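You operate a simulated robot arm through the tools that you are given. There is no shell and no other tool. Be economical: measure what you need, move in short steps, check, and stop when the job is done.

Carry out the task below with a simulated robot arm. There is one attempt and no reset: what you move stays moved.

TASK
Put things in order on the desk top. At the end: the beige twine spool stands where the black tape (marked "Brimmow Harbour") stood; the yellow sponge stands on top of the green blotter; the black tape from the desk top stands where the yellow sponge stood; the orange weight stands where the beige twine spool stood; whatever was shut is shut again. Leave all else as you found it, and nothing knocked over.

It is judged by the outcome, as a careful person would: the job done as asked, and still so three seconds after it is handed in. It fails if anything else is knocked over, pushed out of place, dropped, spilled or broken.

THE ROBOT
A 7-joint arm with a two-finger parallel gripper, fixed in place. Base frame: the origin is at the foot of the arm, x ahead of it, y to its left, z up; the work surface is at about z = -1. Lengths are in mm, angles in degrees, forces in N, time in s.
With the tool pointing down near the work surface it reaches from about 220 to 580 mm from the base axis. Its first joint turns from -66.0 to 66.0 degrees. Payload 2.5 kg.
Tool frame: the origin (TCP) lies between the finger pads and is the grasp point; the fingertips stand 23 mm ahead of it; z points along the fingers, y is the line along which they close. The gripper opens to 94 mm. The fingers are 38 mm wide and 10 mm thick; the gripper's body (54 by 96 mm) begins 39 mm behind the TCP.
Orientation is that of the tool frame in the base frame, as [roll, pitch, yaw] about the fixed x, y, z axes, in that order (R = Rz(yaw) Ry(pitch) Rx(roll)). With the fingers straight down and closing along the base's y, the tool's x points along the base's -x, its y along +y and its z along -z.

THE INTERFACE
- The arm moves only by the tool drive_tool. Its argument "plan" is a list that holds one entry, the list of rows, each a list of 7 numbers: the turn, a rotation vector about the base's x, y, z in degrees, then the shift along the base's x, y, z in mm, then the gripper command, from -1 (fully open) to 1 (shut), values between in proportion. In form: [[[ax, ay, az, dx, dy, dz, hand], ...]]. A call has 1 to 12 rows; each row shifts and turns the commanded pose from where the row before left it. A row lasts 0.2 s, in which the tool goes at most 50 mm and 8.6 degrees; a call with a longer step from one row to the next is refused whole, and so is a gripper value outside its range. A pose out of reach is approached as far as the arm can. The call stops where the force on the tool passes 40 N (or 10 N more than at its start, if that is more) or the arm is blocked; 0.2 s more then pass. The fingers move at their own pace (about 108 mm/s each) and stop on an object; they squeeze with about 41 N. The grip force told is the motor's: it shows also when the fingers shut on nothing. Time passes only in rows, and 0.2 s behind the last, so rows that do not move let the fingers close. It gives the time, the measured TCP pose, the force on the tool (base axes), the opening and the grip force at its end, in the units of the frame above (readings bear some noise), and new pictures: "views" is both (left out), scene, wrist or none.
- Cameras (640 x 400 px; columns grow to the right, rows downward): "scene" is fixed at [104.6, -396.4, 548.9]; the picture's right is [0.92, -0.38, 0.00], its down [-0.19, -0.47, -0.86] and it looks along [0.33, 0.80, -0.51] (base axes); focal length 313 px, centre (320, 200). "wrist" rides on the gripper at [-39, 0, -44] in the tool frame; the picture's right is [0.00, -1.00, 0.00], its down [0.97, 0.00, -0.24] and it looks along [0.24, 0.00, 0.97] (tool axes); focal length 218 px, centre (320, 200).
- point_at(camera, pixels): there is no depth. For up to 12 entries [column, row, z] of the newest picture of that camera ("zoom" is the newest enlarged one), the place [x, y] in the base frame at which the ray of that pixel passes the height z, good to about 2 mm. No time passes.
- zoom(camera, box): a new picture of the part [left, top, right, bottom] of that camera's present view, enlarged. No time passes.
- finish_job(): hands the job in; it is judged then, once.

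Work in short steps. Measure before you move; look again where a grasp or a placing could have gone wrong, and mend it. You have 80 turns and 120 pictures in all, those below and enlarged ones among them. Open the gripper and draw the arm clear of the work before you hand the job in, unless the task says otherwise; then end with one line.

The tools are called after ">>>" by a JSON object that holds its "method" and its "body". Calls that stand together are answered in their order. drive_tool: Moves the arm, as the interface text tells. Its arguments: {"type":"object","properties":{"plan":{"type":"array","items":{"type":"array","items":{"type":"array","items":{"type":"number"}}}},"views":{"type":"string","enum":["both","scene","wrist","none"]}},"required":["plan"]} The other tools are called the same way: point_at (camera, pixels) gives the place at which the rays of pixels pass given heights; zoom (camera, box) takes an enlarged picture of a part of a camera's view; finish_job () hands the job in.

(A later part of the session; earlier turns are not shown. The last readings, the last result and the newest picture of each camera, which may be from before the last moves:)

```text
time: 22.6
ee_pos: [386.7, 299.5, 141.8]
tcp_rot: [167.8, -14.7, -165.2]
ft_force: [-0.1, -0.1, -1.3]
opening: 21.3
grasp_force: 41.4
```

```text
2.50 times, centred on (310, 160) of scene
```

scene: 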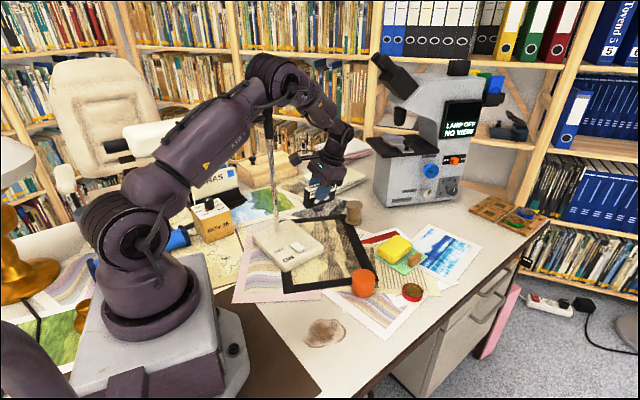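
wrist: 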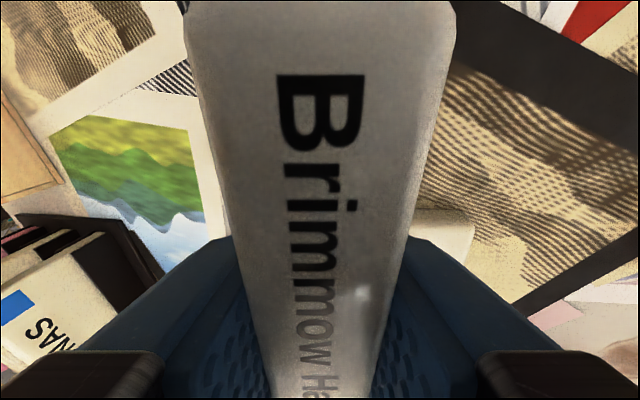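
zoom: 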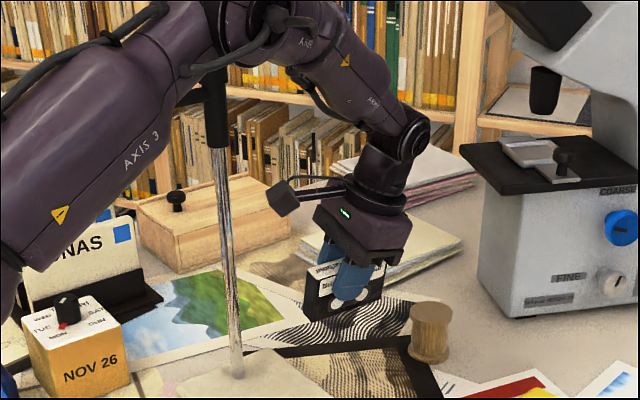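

>>> {"method": "drive_tool", "body": {"plan": [[[0, 0, 0, 0, -42, 0, 1], [0, 0, 0, -5, -42, 0, 1], [-5.9, -1.15, 0, -12, -42, 0, 1], [-5.9, -1.15, 0, -12, -42, 0, 1], [0, 0, -5, -12, -42, 0, 1], [0, 0, -5, -12, -42, 0, 1], [0, 0, 0, -12, -43, 0, 1], [0, 0, 0, -12, -44, -15, 1], [0, 0, 0, 0, 0, -15, 1], [0, 0, 0, 0, 0, 0, 1]]]}}

>>> {"method": "zoom", "body": {"camera": "scene", "box": [270, 220, 430, 360]}}

```text
time: 24.8
ee_pos: [308.6, -44.5, 111.3]
tcp_rot: [-179.7, -15.2, -178.4]
ft_force: [0.3, -0.8, -1.3]
opening: 21.3
grasp_force: 41.4
```

scene: 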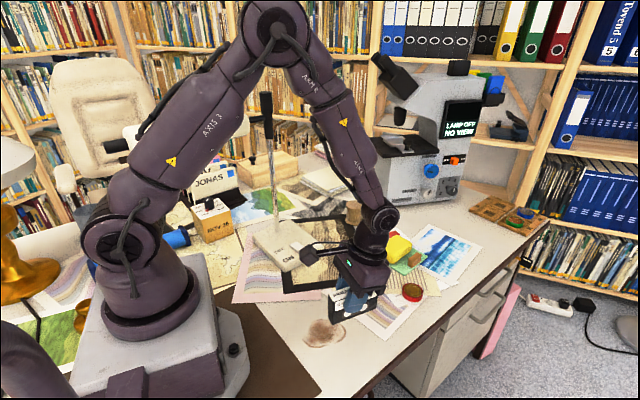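
wrist: 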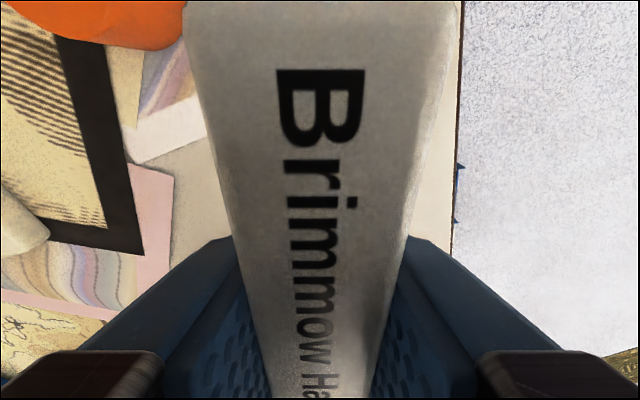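

```text
2.86 times, centred on (350, 290) of scene
```

zoom: 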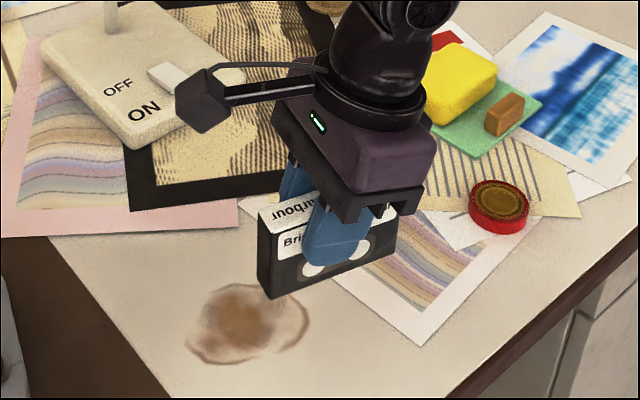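

I'll shift +5 mm in y and lower it toward the surface.

>>> {"method": "drive_tool", "body": {"plan": [[[0, 0, 0, 0, 5, -25, 1], [0, 0, 0, 0, 0, -20, 1], [0, 0, 0, 0, 0, -7, 1], [0, 0, 0, 0, 0, 0, 1]]], "views": "scene"}}

>>> {"method": "zoom", "body": {"camera": "scene", "box": [300, 260, 396, 340]}}

```text
time: 25.8
ee_pos: [308.8, -39.1, 58.9]
tcp_rot: [-179.7, -15.2, -178.4]
ft_force: [0.1, -0.6, -1.2]
opening: 21.6
grasp_force: 41.2
```

scene: 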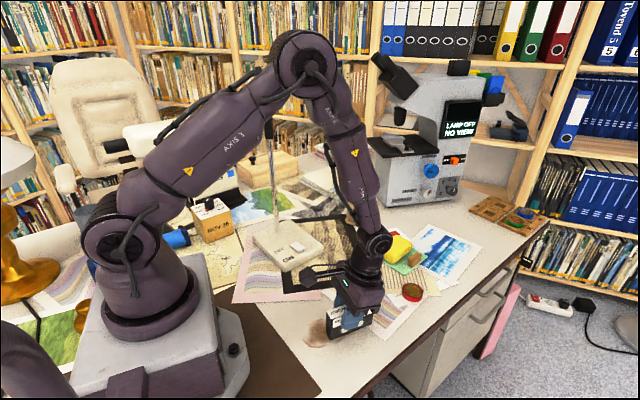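

```text
5.00 times, centred on (348, 300) of scene
```

zoom: 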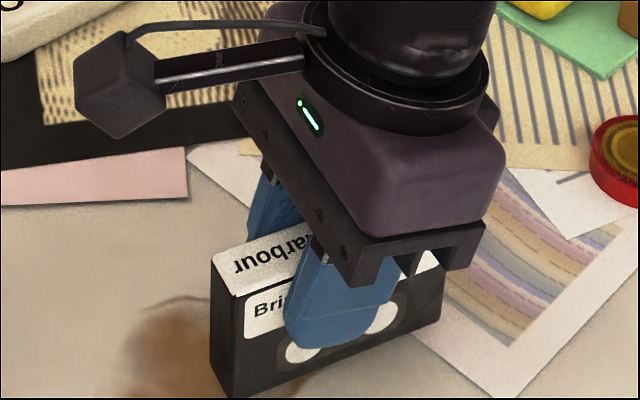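

>>> {"method": "drive_tool", "body": {"plan": [[[0, 0, 0, 0, 0, -4, 1], [0, 0, 0, 0, 0, 0, 1]]], "views": "none"}}

>>> {"method": "drive_tool", "body": {"plan": [[[0, 0, 0, 0, 0, -1.5, 1], [0, 0, 0, 0, 0, 0, 1]]], "views": "none"}}

>>> {"method": "drive_tool", "body": {"plan": [[[0, 0, 0, 0, 0, -1.5, 1], [0, 0, 0, 0, 0, 0, 1]]], "views": "scene"}}

>>> {"method": "zoom", "body": {"camera": "scene", "box": [300, 270, 396, 350]}}

```text
time: 26.4
ee_pos: [308.1, -39.0, 54.9]
tcp_rot: [-179.7, -15.1, -178.3]
ft_force: [-0.5, 0.1, -0.5]
opening: 21.5
grasp_force: 41.1
```

```text
time: 27.0
ee_pos: [308.3, -37.9, 53.0]
tcp_rot: [-179.6, -15.2, -178.4]
ft_force: [-0.7, 0.4, -1.5]
opening: 21.2
grasp_force: 40.5
```

```text
time: 27.6
ee_pos: [307.8, -36.8, 51.1]
tcp_rot: [-179.7, -15.2, -178.3]
ft_force: [-0.1, 0.3, -1.0]
opening: 21.5
grasp_force: 40.9
```

scene: 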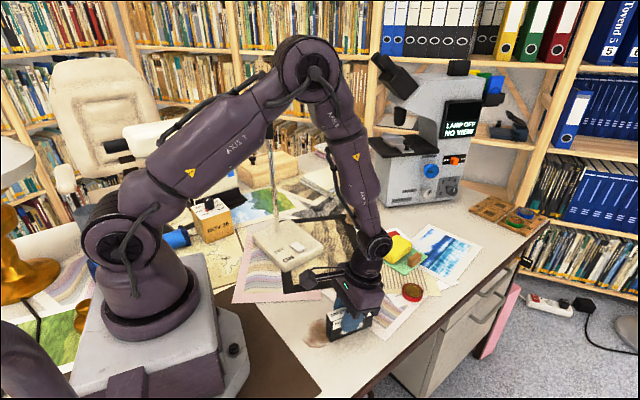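

```text
5.00 times, centred on (348, 310) of scene
```

zoom: 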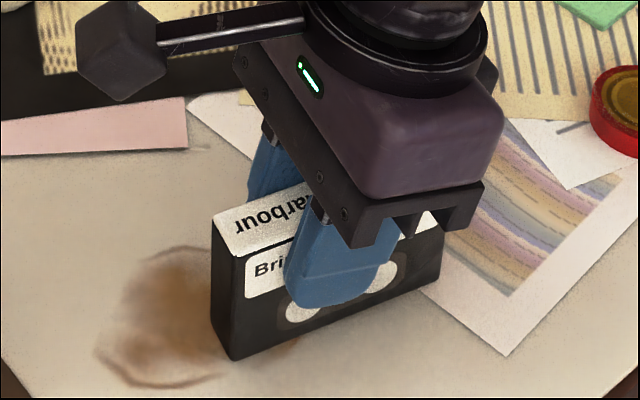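

>>> {"method": "drive_tool", "body": {"plan": [[[0, 0, 0, 0, 0, -2, 1], [0, 0, 0, 0, 0, 0, 1]]], "views": "none"}}

>>> {"method": "drive_tool", "body": {"plan": [[[0, 0, 0, 0, 0, -1.5, 1], [0, 0, 0, 0, 0, 0, 1]]], "views": "none"}}

```text
time: 28.2
ee_pos: [308.1, -37.4, 49.3]
tcp_rot: [-179.7, -15.2, -178.6]
ft_force: [-5.1, -1.9, 19.5]
opening: 21.5
grasp_force: 41.0
```

```text
time: 28.7
ee_pos: [308.5, -37.4, 50.6]
tcp_rot: [-179.7, -15.2, -178.5]
ft_force: [-0.6, -0.5, 6.8]
opening: 21.7
grasp_force: 41.2
stopped in row 2: the force on the tool passed its limit (the readings are from after the stop); the commanded pose is now the measured one
```

It's in contact. I'll check, then release slowly.

>>> {"method": "drive_tool", "body": {"plan": [[[0, 0, 0, 0, 0, 0, 0.5], [0, 0, 0, 0, 0, 0, 0.45], [0, 0, 0, 0, 0, 0, 0.4], [0, 0, 0, 0, 0, 0, 0.3], [0, 0, 0, 0, 0, 0, 0.1], [0, 0, 0, 0, 0, 0, 0.1]]]}}

>>> {"method": "zoom", "body": {"camera": "scene", "box": [300, 270, 396, 350]}}

```text
time: 30.1
ee_pos: [308.4, -37.4, 49.5]
tcp_rot: [-179.6, -15.2, -178.5]
ft_force: [-0.4, 0.1, -0.5]
opening: 42.2
grasp_force: 0.0
```

scene: 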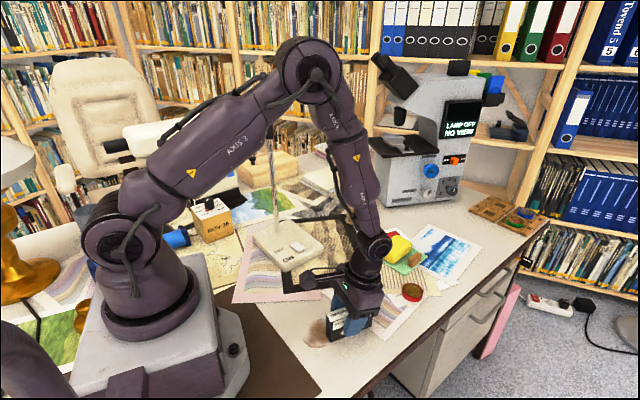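
wrist: 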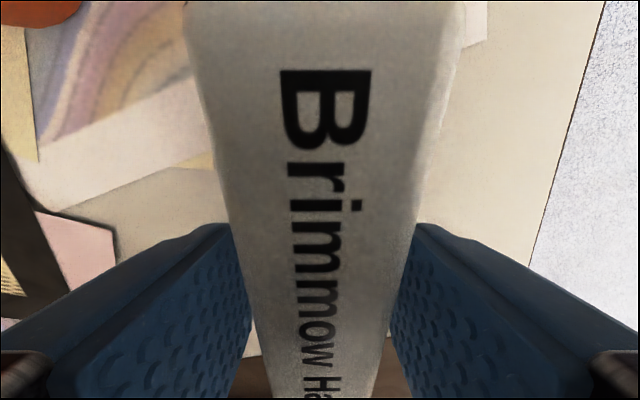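

```text
5.00 times, centred on (348, 310) of scene
```

zoom: 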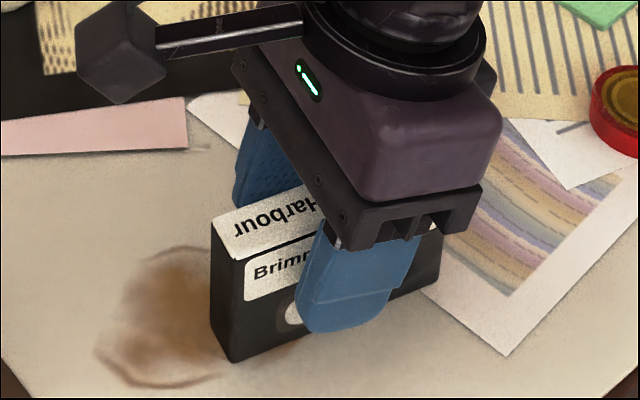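

The tape stands by itself. I'll lift clear and turn the tool for the spool, leaning away from the pole with the fingers closing radially.

>>> {"method": "drive_tool", "body": {"plan": [[[0, 0, 0, 0, 0, 15, -0.1], [0, 0, 0, 0, 0, 40, -0.1], [0, 0, 0, 0, 0, 45, -0.3], [0, 0, -8.5, 20, 35, 0, -1], [0, 0, -8.5, 20, 35, 0, -1], [0, 0, -8.5, 20, 35, 0, -1], [0, 0, -8.5, 20, 35, 0, -1], [0, 0, -8.5, 20, 35, 0, -1], [3.3, 3.8, 0, 20, 35, 0, -1], [0, 0, 0, 20, 35, 0, -1], [0, 0, 0, 0, 0, 0, -1]]]}}

>>> {"method": "point_at", "body": {"camera": "scene", "pixels": [[299.75, 181, 0], [329.5, 195.6, 0], [302, 176, 20], [328, 192, 20]]}}

>>> {"method": "zoom", "body": {"camera": "scene", "box": [300, 260, 428, 340]}}

```text
time: 32.5
ee_pos: [449.5, 204.6, 151.6]
tcp_rot: [-179.7, -20.2, 138.9]
ft_force: [-0.6, 0.2, 0.2]
opening: 94.2
grasp_force: 0.1
```

scene: 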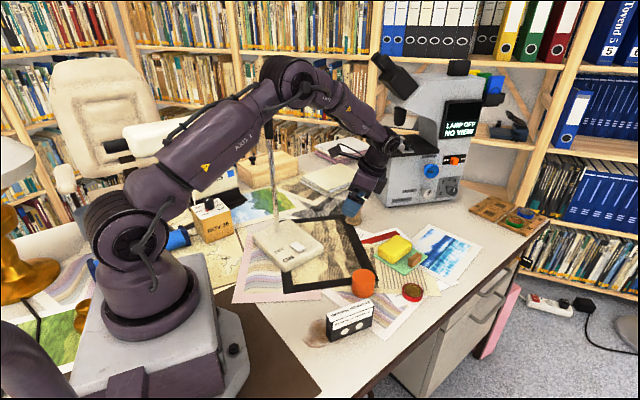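
wrist: 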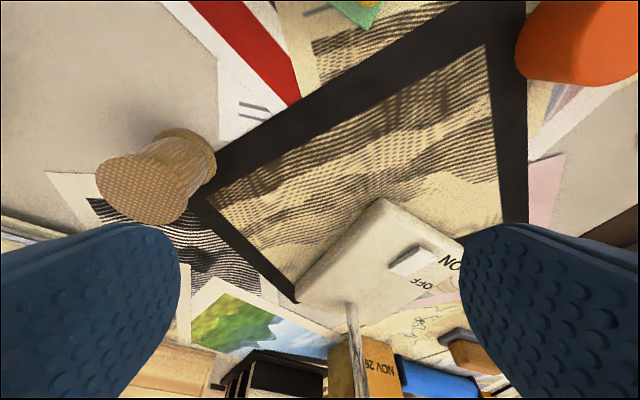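

```text
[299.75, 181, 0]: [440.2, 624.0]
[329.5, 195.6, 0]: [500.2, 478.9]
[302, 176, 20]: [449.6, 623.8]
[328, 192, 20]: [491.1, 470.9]
```

```text
5.00 times, centred on (364, 300) of scene
```

zoom: 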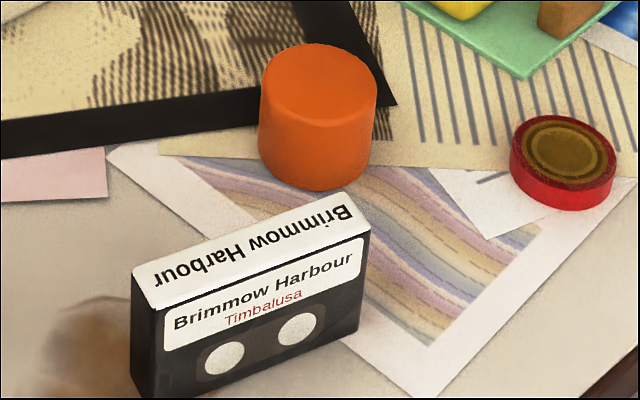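

>>> {"method": "point_at", "body": {"camera": "scene", "pixels": [[386, 206, 0], [375, 195, 0], [375, 147, 100], [366, 140, 110], [392, 152, 100]]}}

>>> {"method": "zoom", "body": {"camera": "scene", "box": [330, 90, 490, 230]}}

>>> {"method": "point_at", "body": {"camera": "wrist", "pixels": [[97, 180, 50], [187, 195, 50], [140, 188, 50], [215, 160, 0], [180, 130, 0]]}}

```text
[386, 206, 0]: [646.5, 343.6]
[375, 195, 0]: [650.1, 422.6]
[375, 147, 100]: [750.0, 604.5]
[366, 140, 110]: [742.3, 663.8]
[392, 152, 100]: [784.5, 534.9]
```

```text
2.86 times, centred on (410, 160) of scene
```

zoom: 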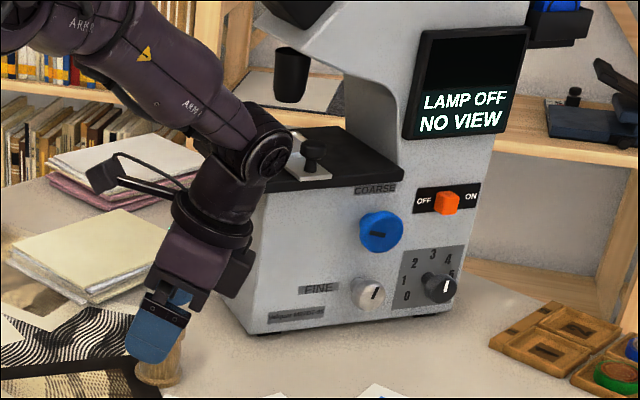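

```text
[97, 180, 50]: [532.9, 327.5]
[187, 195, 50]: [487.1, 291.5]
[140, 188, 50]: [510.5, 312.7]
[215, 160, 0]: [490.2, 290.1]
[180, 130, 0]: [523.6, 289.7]
```

Microscope is well clear. The spool centre is (511,310). I'll move above it.

>>> {"method": "drive_tool", "body": {"plan": [[[0, 0, 0, 20, 35, -10, -1], [0, 0, 0, 20, 35, -15, -1], [0, 0, 0, 21, 35, -15, -1], [0, 0, 0, 0, 0, -10, -1], [0, 0, 0, 0, 0, 0, -1]]]}}

```text
time: 33.7
ee_pos: [495.9, 298.5, 104.4]
tcp_rot: [-179.7, -20.3, 139.0]
ft_force: [-0.1, -0.4, 0.2]
opening: 94.2
grasp_force: 0.1
out of reach, approached as far as the arm can: row 3
```

scene: 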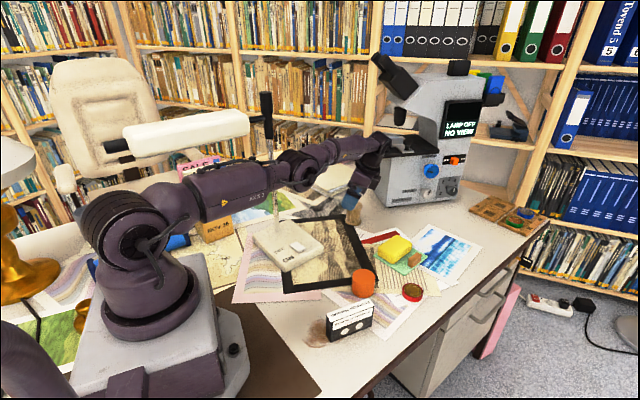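
wrist: 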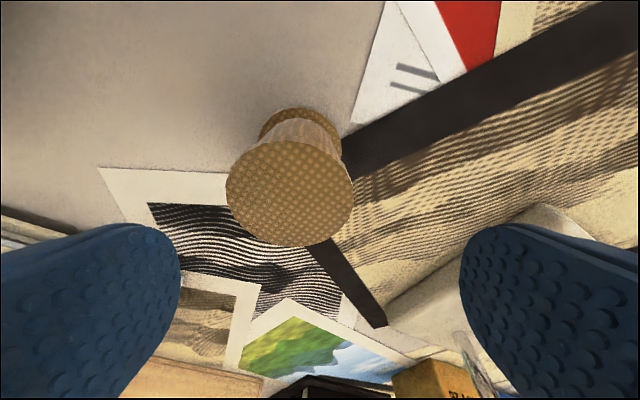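

The lean reaches slightly too far out here. I'll rotate the tool about the vertical so it leans less outward.

>>> {"method": "drive_tool", "body": {"plan": [[[0, 0, -7.5, 0, 0, 0, -1], [0, 0, -7.5, 0, 0, 0, -1], [0, 0, -7.5, 0, 0, 0, -1], [0, 0, -7.5, 0, 0, 0, -1], [0, 0, 0, 0, 0, 0, -1]]]}}

```text
time: 34.9
ee_pos: [495.9, 297.6, 105.1]
tcp_rot: [-179.7, -20.3, 108.9]
ft_force: [0.0, 0.6, -0.2]
opening: 94.0
grasp_force: 0.0
```

scene: 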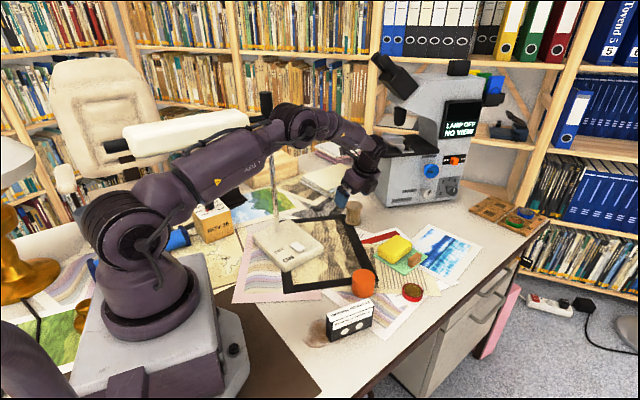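
wrist: 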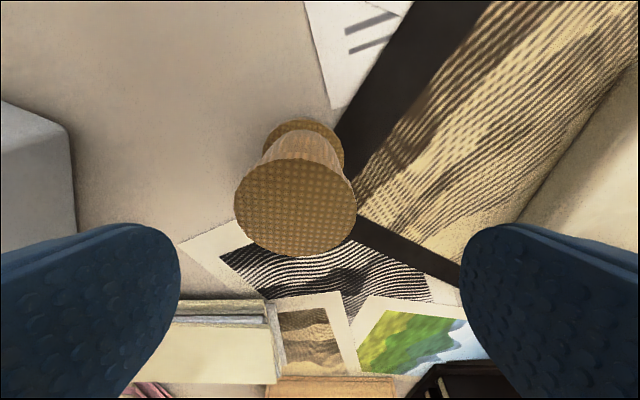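

>>> {"method": "point_at", "body": {"camera": "wrist", "pixels": [[235, 205, 50], [356, 205, 50], [296, 157, 50], [296, 256, 50], [345, 150, 0], [265, 135, 0], [305, 118, 0]]}}

```text
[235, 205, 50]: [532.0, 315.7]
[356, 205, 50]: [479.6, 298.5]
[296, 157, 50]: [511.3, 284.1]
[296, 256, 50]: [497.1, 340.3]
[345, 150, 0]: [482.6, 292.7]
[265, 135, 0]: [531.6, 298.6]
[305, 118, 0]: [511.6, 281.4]
```

>>> {"method": "drive_tool", "body": {"plan": [[[0, 0, 0, 6, 5, -10, -1], [0, 0, 0, 6, 5, -10, -1], [0, 0, 0, 0, 0, 0, -1]]], "views": "wrist"}}

>>> {"method": "point_at", "body": {"camera": "wrist", "pixels": [[320, 200, 50]]}}

```text
time: 35.7
ee_pos: [509.9, 309.5, 83.4]
tcp_rot: [-179.7, -20.3, 109.1]
ft_force: [-0.2, 0.0, 0.2]
opening: 94.1
grasp_force: 0.1
```

wrist: 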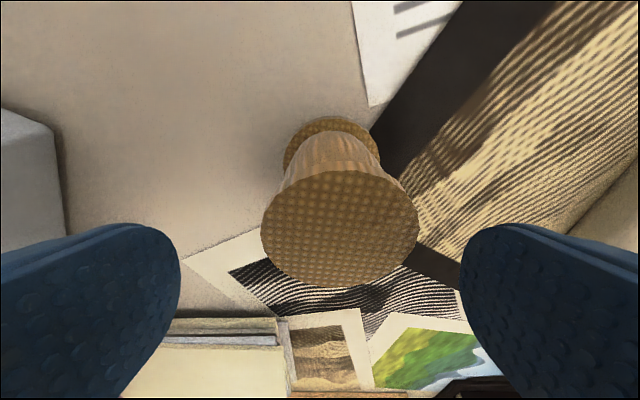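

```text
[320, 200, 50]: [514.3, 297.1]
```

>>> {"method": "point_at", "body": {"camera": "wrist", "pixels": [[261, 228, 50], [419, 228, 50], [340, 171, 50], [340, 289, 50], [261, 228, 56], [419, 228, 56], [340, 171, 56], [340, 289, 56], [332, 116, 0]]}}

```text
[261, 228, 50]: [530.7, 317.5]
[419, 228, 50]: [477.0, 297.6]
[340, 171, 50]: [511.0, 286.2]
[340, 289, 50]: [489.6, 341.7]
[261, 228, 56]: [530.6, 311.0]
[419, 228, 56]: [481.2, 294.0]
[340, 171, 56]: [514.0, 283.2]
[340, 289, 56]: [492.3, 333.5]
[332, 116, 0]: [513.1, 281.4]
```

Spool centre refines to about (506,307), height about 57 mm. I'll descend to z=40 and grip.

>>> {"method": "drive_tool", "body": {"plan": [[[0, 0, 0, -4, -2.5, -10, -1], [0, 0, 0, 0, 0, -17, -1], [0, 0, 0, 0, 0, -16, -1], [0, 0, 0, 0, 0, 0, -1]]]}}

>>> {"method": "zoom", "body": {"camera": "scene", "box": [310, 150, 406, 230]}}

```text
time: 36.7
ee_pos: [507.2, 307.0, 40.5]
tcp_rot: [-179.6, -20.4, 108.9]
ft_force: [0.1, 0.2, -0.2]
opening: 93.9
grasp_force: 0.1
```

scene: 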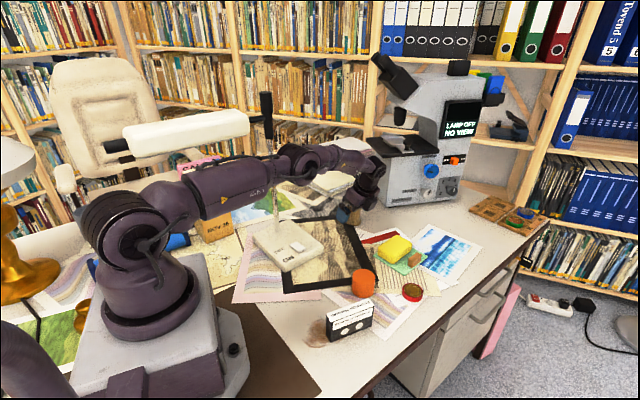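
wrist: 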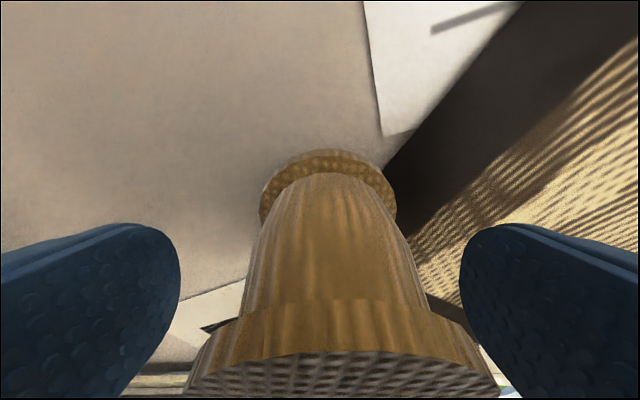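

```text
5.00 times, centred on (358, 190) of scene
```

zoom: 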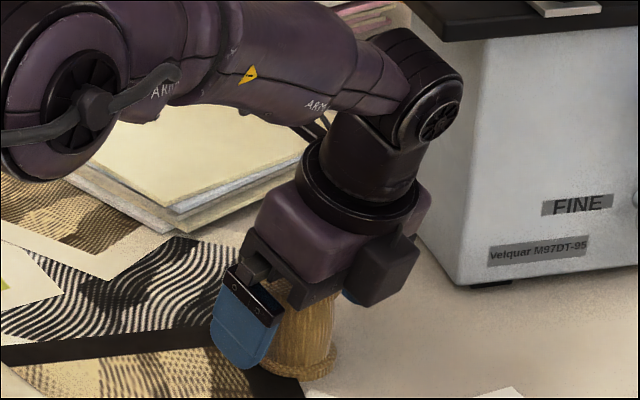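

>>> {"method": "drive_tool", "body": {"plan": [[[0, 0, 0, -3.5, -1.2, 0, -1], [0, 0, 0, 0, 0, 0, -0.4], [0, 0, 0, 0, 0, 0, -0.2], [0, 0, 0, 0, 0, 0, -0.1], [0, 0, 0, 0, 0, 0, 0], [0, 0, 0, 0, 0, 0, 1], [0, 0, 0, 0, 0, 0, 1]]]}}

>>> {"method": "zoom", "body": {"camera": "scene", "box": [310, 150, 406, 230]}}

```text
time: 38.3
ee_pos: [502.6, 304.7, 42.5]
tcp_rot: [-179.6, -20.3, 109.0]
ft_force: [-0.4, -0.8, 0.6]
opening: 50.6
grasp_force: 41.2
```

scene: 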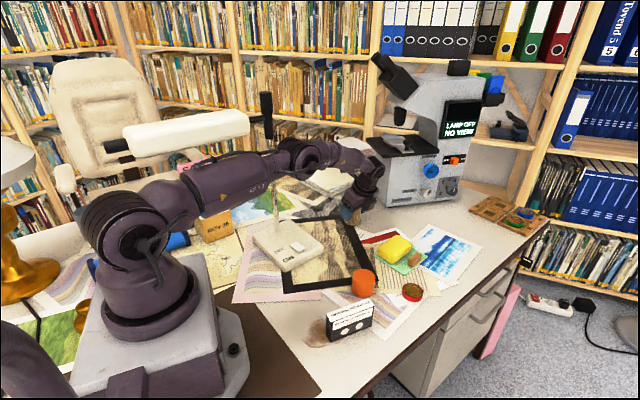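
wrist: 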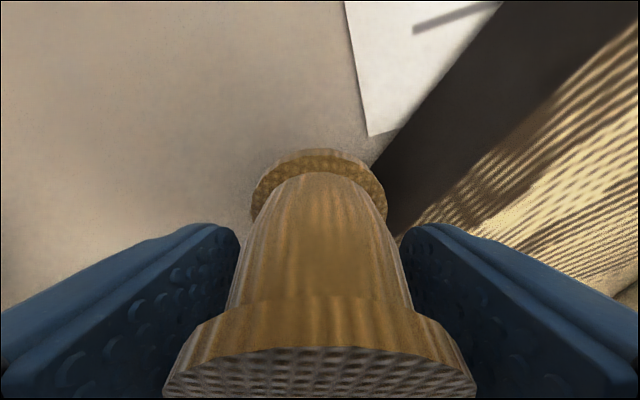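

```text
5.00 times, centred on (358, 190) of scene
```

zoom: 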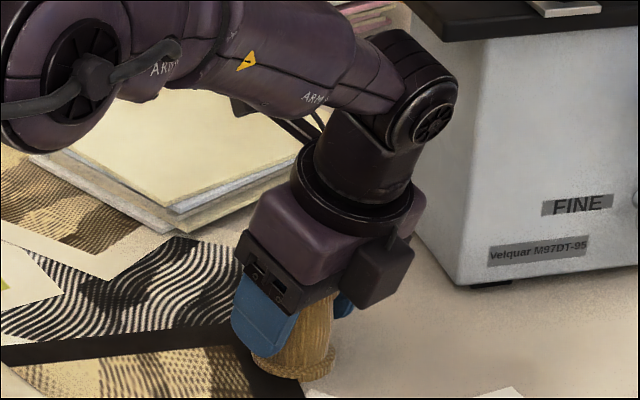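

Gripped at 50.6 mm. I'll lift, turn part-way back, and carry it along the arc toward the tape's old spot.

>>> {"method": "drive_tool", "body": {"plan": [[[0, 0, 0, 0, 0, 15, 1], [0, 0, 0, 0, 0, 35, 1], [0, 0, 0, -5, 0, 30, 1], [0, 0, 7, -18, 15, 0, 1], [0, 0, 7, -18, 20, 0, 1], [0, 0, 7, -18, 25, 0, 1], [0, 0, 0, 0, 0, 0, 1]]]}}

>>> {"method": "zoom", "body": {"camera": "scene", "box": [230, 80, 406, 220]}}

```text
time: 39.9
ee_pos: [445.7, 366.3, 122.6]
tcp_rot: [-179.7, -20.3, 130.2]
ft_force: [-0.1, 0.1, -1.7]
opening: 50.9
grasp_force: 40.8
```

scene: 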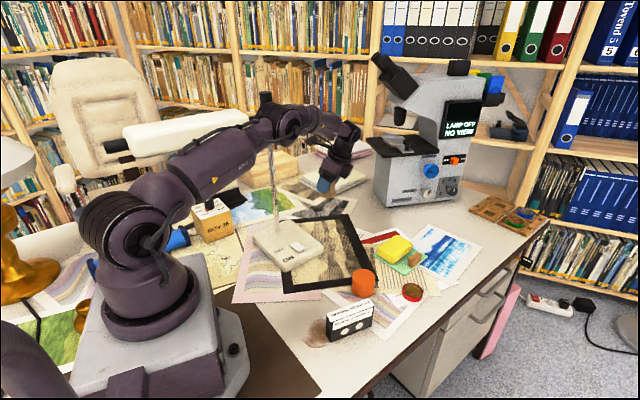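
wrist: 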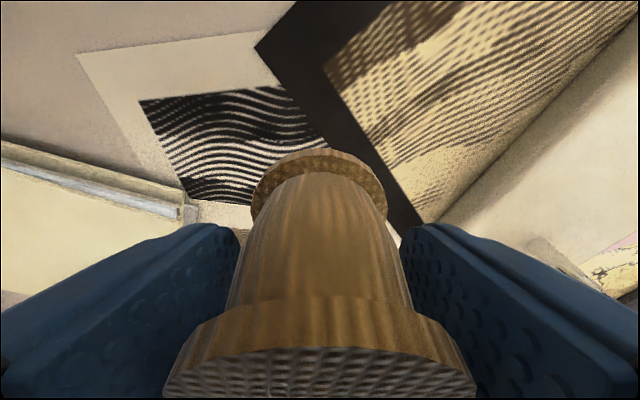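

```text
2.86 times, centred on (318, 150) of scene
```

zoom: 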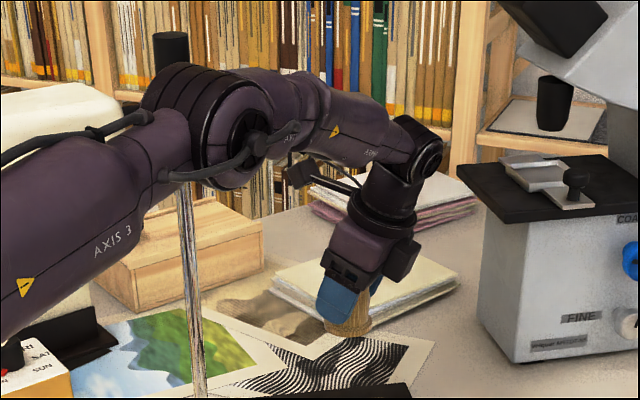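

>>> {"method": "drive_tool", "body": {"plan": [[[0, 0, 0, -20, 20, -5, 1], [0, 0, 0, -20, 25, -5, 1], [0, 0, 0, -10, 14, -5, 1], [0, 0, 0, 0, 0, 0, 1]]]}}

>>> {"method": "zoom", "body": {"camera": "scene", "box": [230, 80, 406, 220]}}

```text
time: 40.9
ee_pos: [391.2, 426.2, 105.5]
tcp_rot: [-179.7, -20.4, 130.0]
ft_force: [0.3, 0.7, -1.6]
opening: 50.6
grasp_force: 40.7
```

scene: 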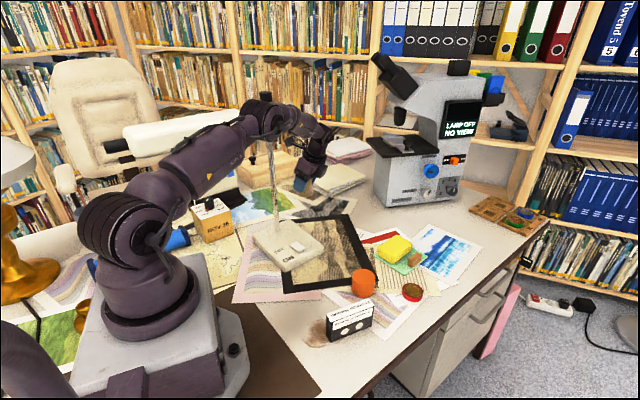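
wrist: 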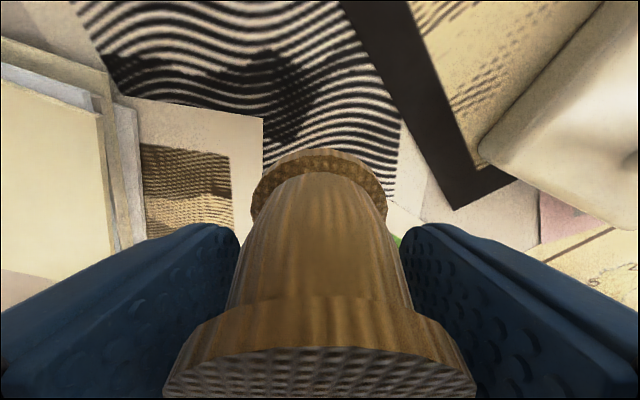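

```text
2.86 times, centred on (318, 150) of scene
```

zoom: 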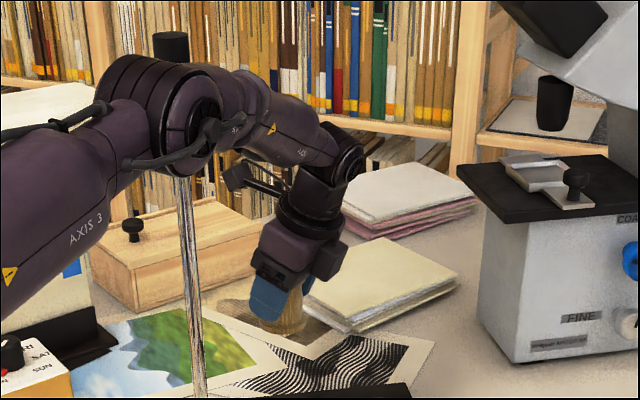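

>>> {"method": "drive_tool", "body": {"plan": [[[0, 0, 0, -3, 8, -10, 1], [0, 0, 0, -2, 6, -15, 1], [0, 0, 0, 0, 0, -15, 1], [0, 0, 0, 0, 0, -10, 1], [0, 0, 0, 0, 0, 0, 1]]]}}

>>> {"method": "zoom", "body": {"camera": "scene", "box": [230, 80, 390, 220]}}

```text
time: 42.1
ee_pos: [388.2, 437.6, 56.2]
tcp_rot: [-179.7, -20.3, 129.9]
ft_force: [0.0, 0.1, -0.6]
opening: 50.9
grasp_force: 40.8
```

scene: 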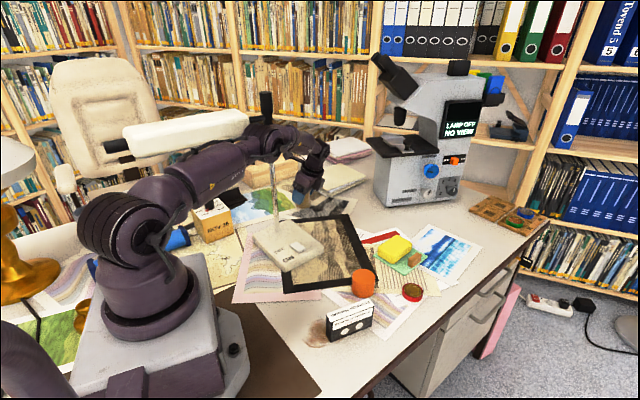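
wrist: 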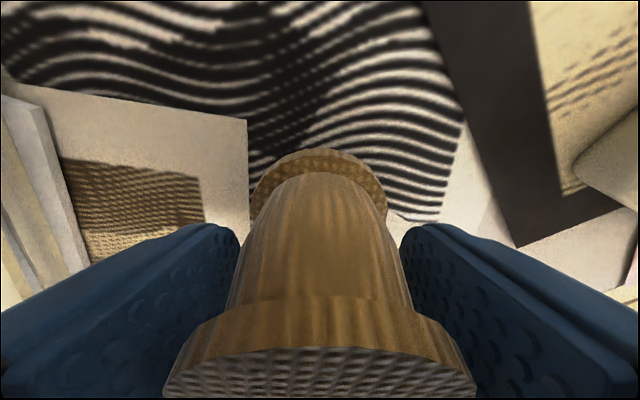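

```text
2.86 times, centred on (310, 150) of scene
```

zoom: 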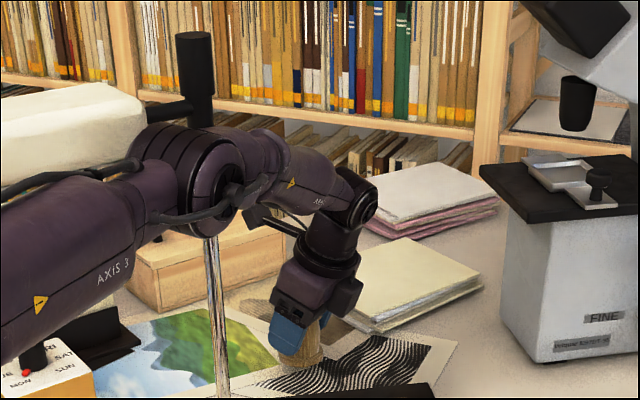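

Reachable. I'll lower it in small steps until contact, at around z≈42.

>>> {"method": "drive_tool", "body": {"plan": [[[0, 0, 0, 0, 1, -6, 1], [0, 0, 0, 0, 0, -5, 1], [0, 0, 0, 0, 0, 0, 1]]], "views": "none"}}

>>> {"method": "drive_tool", "body": {"plan": [[[0, 0, 0, 0, 0, -1.5, 1], [0, 0, 0, 0, 0, 0, 1]]], "views": "none"}}

>>> {"method": "drive_tool", "body": {"plan": [[[0, 0, 0, 0, 0, -1.5, 1], [0, 0, 0, 0, 0, 0, 1]]], "views": "none"}}

```text
time: 42.9
ee_pos: [388.7, 438.3, 46.1]
tcp_rot: [-179.7, -20.4, 130.0]
ft_force: [-0.3, -0.3, 0.0]
opening: 50.8
grasp_force: 40.8
```

```text
time: 43.5
ee_pos: [387.6, 438.5, 43.6]
tcp_rot: [-179.7, -20.3, 130.0]
ft_force: [0.4, -0.1, -0.1]
opening: 50.7
grasp_force: 40.9
```

```text
time: 44.1
ee_pos: [388.0, 438.1, 43.2]
tcp_rot: [-179.7, -20.3, 129.9]
ft_force: [0.0, 0.0, -1.2]
opening: 50.8
grasp_force: 40.6
```

>>> {"method": "drive_tool", "body": {"plan": [[[0, 0, 0, 0, 0, -1.5, 1], [0, 0, 0, 0, 0, 0, 1]]], "views": "none"}}

>>> {"method": "drive_tool", "body": {"plan": [[[0, 0, 0, 0, 0, -1, 1], [0, 0, 0, 0, 0, 0, 1]]], "views": "scene"}}

>>> {"method": "zoom", "body": {"camera": "scene", "box": [270, 140, 350, 220]}}

```text
time: 44.7
ee_pos: [388.7, 440.0, 41.7]
tcp_rot: [-179.8, -20.2, 130.0]
ft_force: [-3.5, -4.1, 11.5]
opening: 50.6
grasp_force: 41.2
```

```text
time: 45.3
ee_pos: [387.5, 440.1, 42.5]
tcp_rot: [-179.9, -20.3, 130.1]
ft_force: [-6.8, -8.4, 26.7]
opening: 50.5
grasp_force: 41.3
```

scene: 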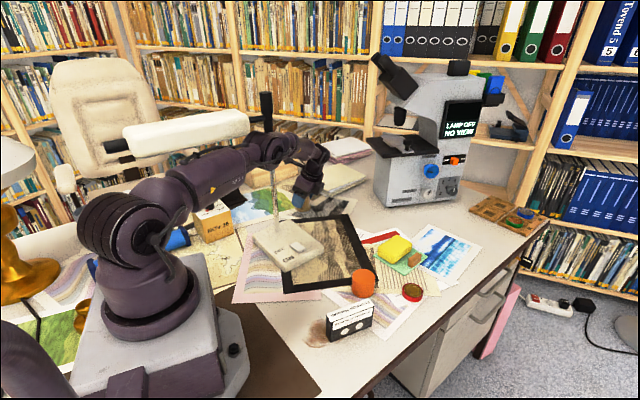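

```text
5.00 times, centred on (310, 180) of scene
```

zoom: 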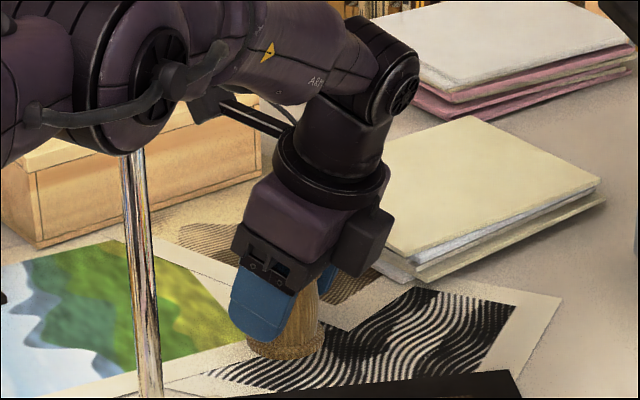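

>>> {"method": "drive_tool", "body": {"plan": [[[0, 0, 0, 0, 0, 1.5, 1], [0, 0, 0, 0, 0, 0, -0.1], [0, 0, 0, 0, 0, 0, -0.15], [0, 0, 0, 0, 0, 0, -0.25], [0, 0, 0, 0, 0, 0, -0.45], [0, 0, 0, 0, 0, 0, -0.45]]]}}

>>> {"method": "zoom", "body": {"camera": "scene", "box": [270, 140, 350, 220]}}

```text
time: 46.7
ee_pos: [387.6, 439.4, 40.8]
tcp_rot: [-179.6, -20.2, 130.1]
ft_force: [0.4, 0.2, -1.0]
opening: 68.3
grasp_force: 0.0
```

scene: 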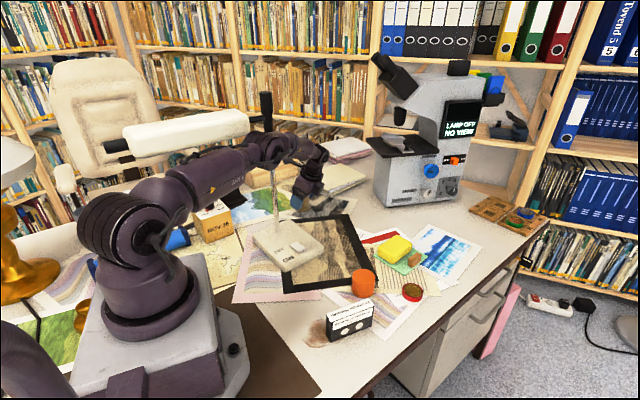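
wrist: 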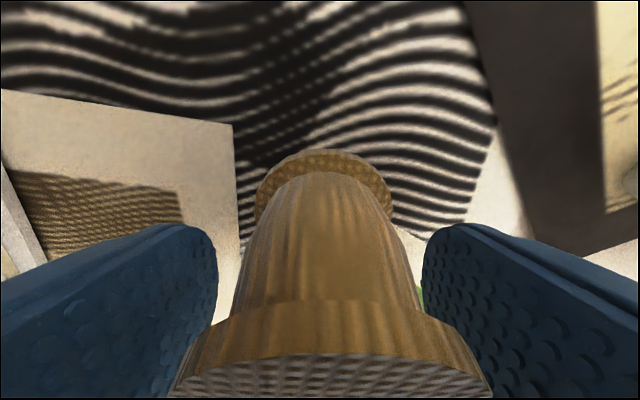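

```text
5.00 times, centred on (310, 180) of scene
```

zoom: 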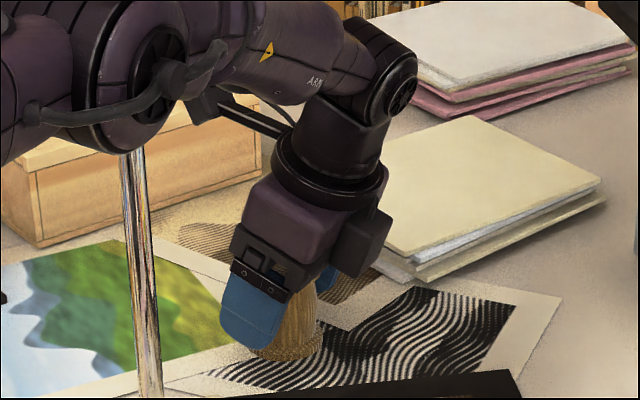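

The spool stands free. I'll lift straight up and retreat toward the orange weight.

>>> {"method": "drive_tool", "body": {"plan": [[[0, 0, 0, 0, 0, 15, -0.45], [0, 0, 0, 0, 0, 30, -0.45], [0, 0, 0, 0, 0, 35, -0.45], [0, 0, 0, 5, -25, 10, -0.5], [0, 0, 0, 5, -45, 10, -0.5], [0, 0, 0, 5, -48, 0, -0.5], [0, 0, 0, 0, -48, 0, -0.5], [0, 0, 0, 0, -48, 0, -0.5], [0, 0, 0, 0, -48, 0, -0.5], [0, 0, 0, 0, -48, 0, -0.5], [0, 0, 0, 0, 0, 0, -0.5]]]}}

>>> {"method": "zoom", "body": {"camera": "scene", "box": [260, 150, 372, 220]}}

```text
time: 49.1
ee_pos: [404.3, 125.6, 142.2]
tcp_rot: [-179.8, -20.3, 130.1]
ft_force: [-0.2, -0.2, 0.1]
opening: 70.2
grasp_force: 0.0
```

scene: 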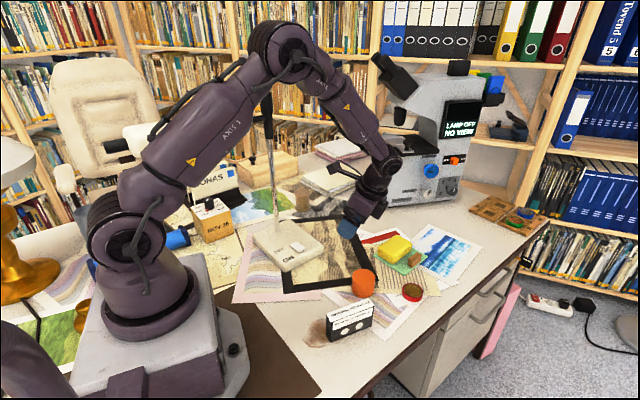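
wrist: 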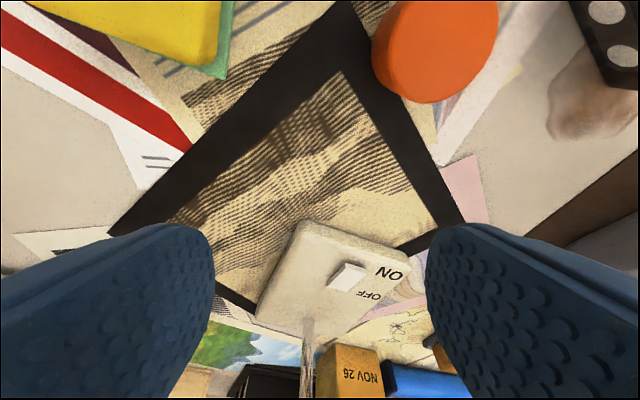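

```text
5.71 times, centred on (316, 185) of scene
```

zoom: 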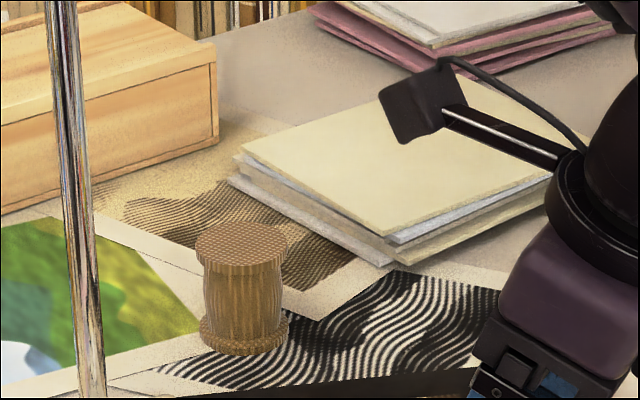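

The spool stands upright at the tape's old spot. I'll move above the orange weight.

>>> {"method": "drive_tool", "body": {"plan": [[[0, 0, 0, -4, -39, -20, -0.7], [0, 0, 0, -4, -39, -22, -0.7], [0, 0, 0, 0, 0, 0, -0.7]]]}}

```text
time: 49.9
ee_pos: [393.0, 49.4, 99.9]
tcp_rot: [-179.8, -20.3, 130.1]
ft_force: [-0.1, -0.1, 0.3]
opening: 80.0
grasp_force: 0.1
```

scene: 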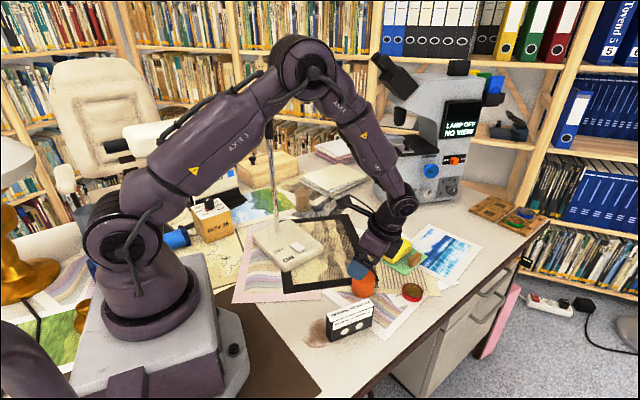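
wrist: 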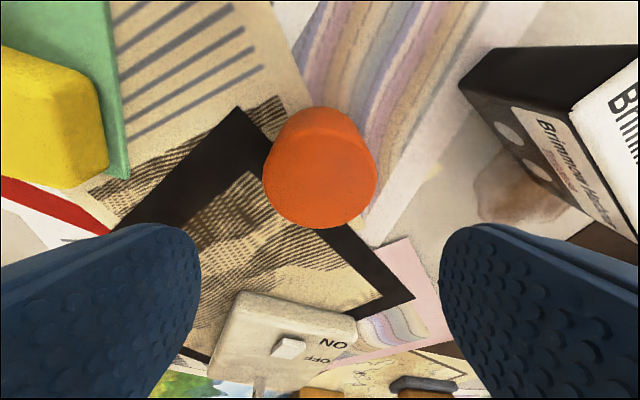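

>>> {"method": "point_at", "body": {"camera": "wrist", "pixels": [[263, 180, 42], [377, 180, 42], [320, 229, 42], [320, 125, 42], [263, 180, 50], [377, 180, 50], [320, 229, 50], [318, 106, 0]]}}

>>> {"method": "zoom", "body": {"camera": "wrist", "box": [240, 90, 400, 240]}}

>>> {"method": "point_at", "body": {"camera": "scene", "pixels": [[363, 298, 0], [352, 291, 0], [374, 291, 0]]}}

```text
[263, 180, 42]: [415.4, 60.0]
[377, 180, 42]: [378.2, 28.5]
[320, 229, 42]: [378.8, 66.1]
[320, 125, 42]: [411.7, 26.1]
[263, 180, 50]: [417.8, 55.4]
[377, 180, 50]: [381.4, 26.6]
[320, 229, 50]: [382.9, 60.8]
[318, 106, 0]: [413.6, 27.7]
```

```text
2.67 times, centred on (320, 165) of wrist
```

zoom: 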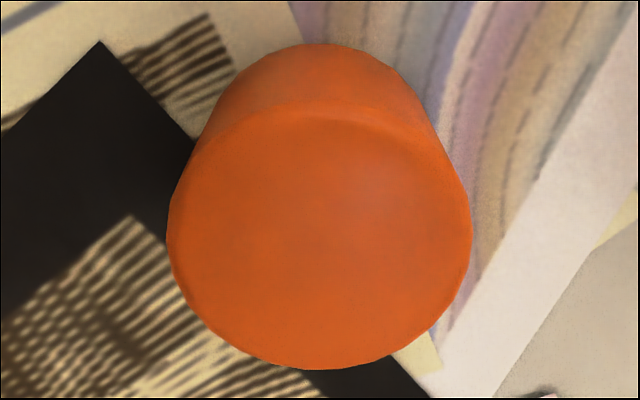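

```text
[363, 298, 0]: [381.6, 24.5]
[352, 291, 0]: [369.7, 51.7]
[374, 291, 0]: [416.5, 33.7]
```

>>> {"method": "drive_tool", "body": {"plan": [[[0, 0, 0, 4, -4, -20, -0.7], [0, 0, 0, 0, 0, -25, -0.7], [0, 0, 0, 0, 0, -20, -0.7], [0, 0, 0, 0, 0, 0, -0.7]]]}}

>>> {"method": "zoom", "body": {"camera": "scene", "box": [310, 230, 438, 340]}}

```text
time: 50.9
ee_pos: [398.6, 47.9, 35.7]
tcp_rot: [-179.7, -20.3, 130.0]
ft_force: [0.6, -0.3, -0.4]
opening: 80.1
grasp_force: 0.1
```

scene: 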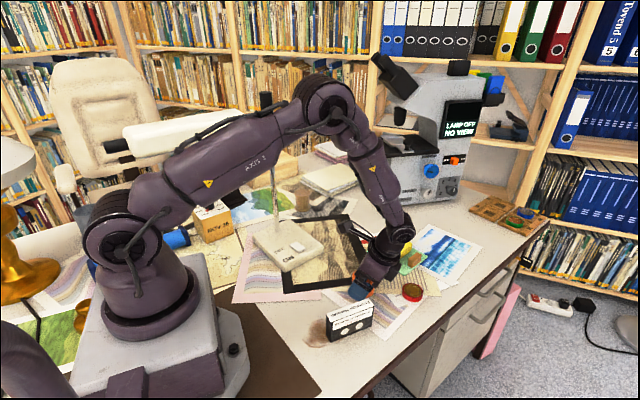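
wrist: 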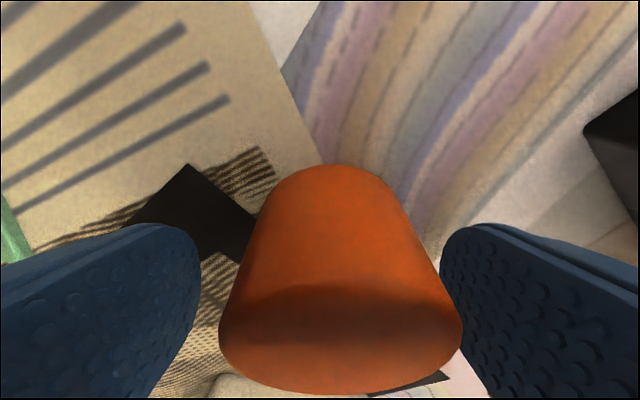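

```text
3.64 times, centred on (374, 285) of scene
```

zoom: 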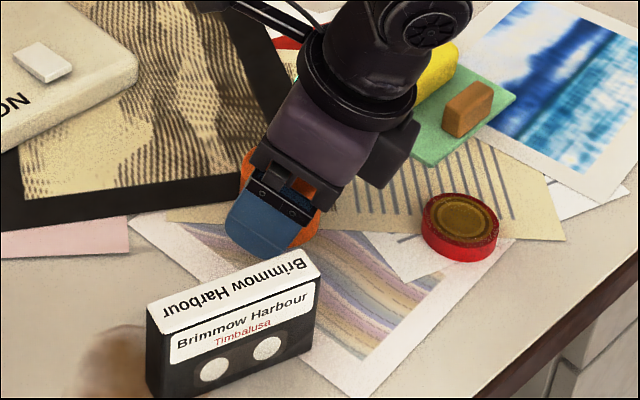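

>>> {"method": "drive_tool", "body": {"plan": [[[0, 0, 0, -3, -2.7, -2, -0.7], [0, 0, 0, 0, 0, 0, -0.3], [0, 0, 0, 0, 0, 0, -0.1], [0, 0, 0, 0, 0, 0, 0.05], [0, 0, 0, 0, 0, 0, 1], [0, 0, 0, 0, 0, 0, 1]]], "views": "wrist"}}

```text
time: 52.3
ee_pos: [395.4, 44.7, 32.1]
tcp_rot: [-179.7, -20.3, 130.1]
ft_force: [2.5, 1.5, 0.4]
opening: 51.2
grasp_force: 41.0
```

wrist: 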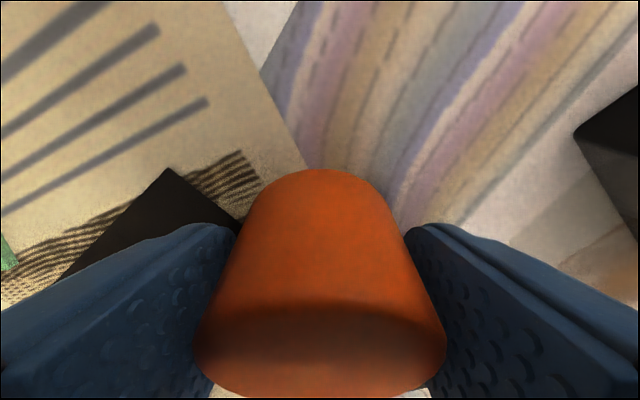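

>>> {"method": "drive_tool", "body": {"plan": [[[0, 0, 0, 0, 0, 5, 1], [0, 0, 0, 0, 0, 15, 1], [0, 0, 0, 0, 0, 30, 1], [0, 0, 0, 0, 0, 40, 1], [0, 0, 0, 0, 0, 0, 1]]]}}

>>> {"method": "zoom", "body": {"camera": "scene", "box": [310, 210, 438, 320]}}

```text
time: 53.5
ee_pos: [396.4, 45.3, 124.5]
tcp_rot: [-179.6, -20.4, 130.0]
ft_force: [0.1, 0.2, -6.3]
opening: 51.3
grasp_force: 41.1
```

scene: 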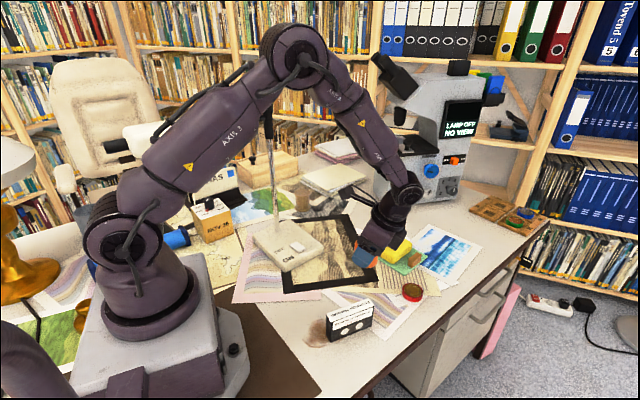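
wrist: 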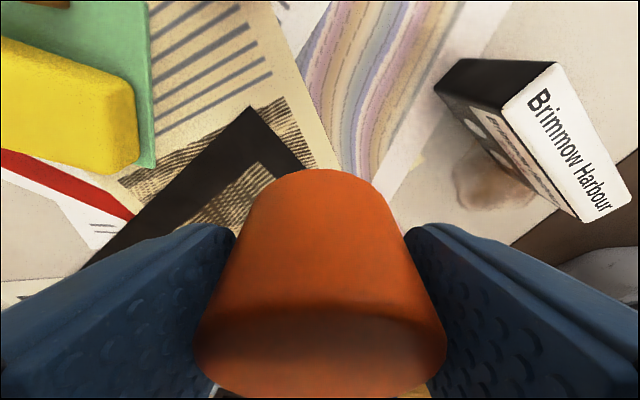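

```text
3.64 times, centred on (374, 265) of scene
```

zoom: 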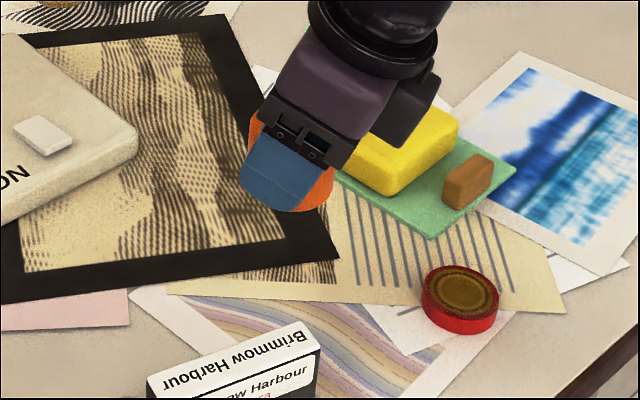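

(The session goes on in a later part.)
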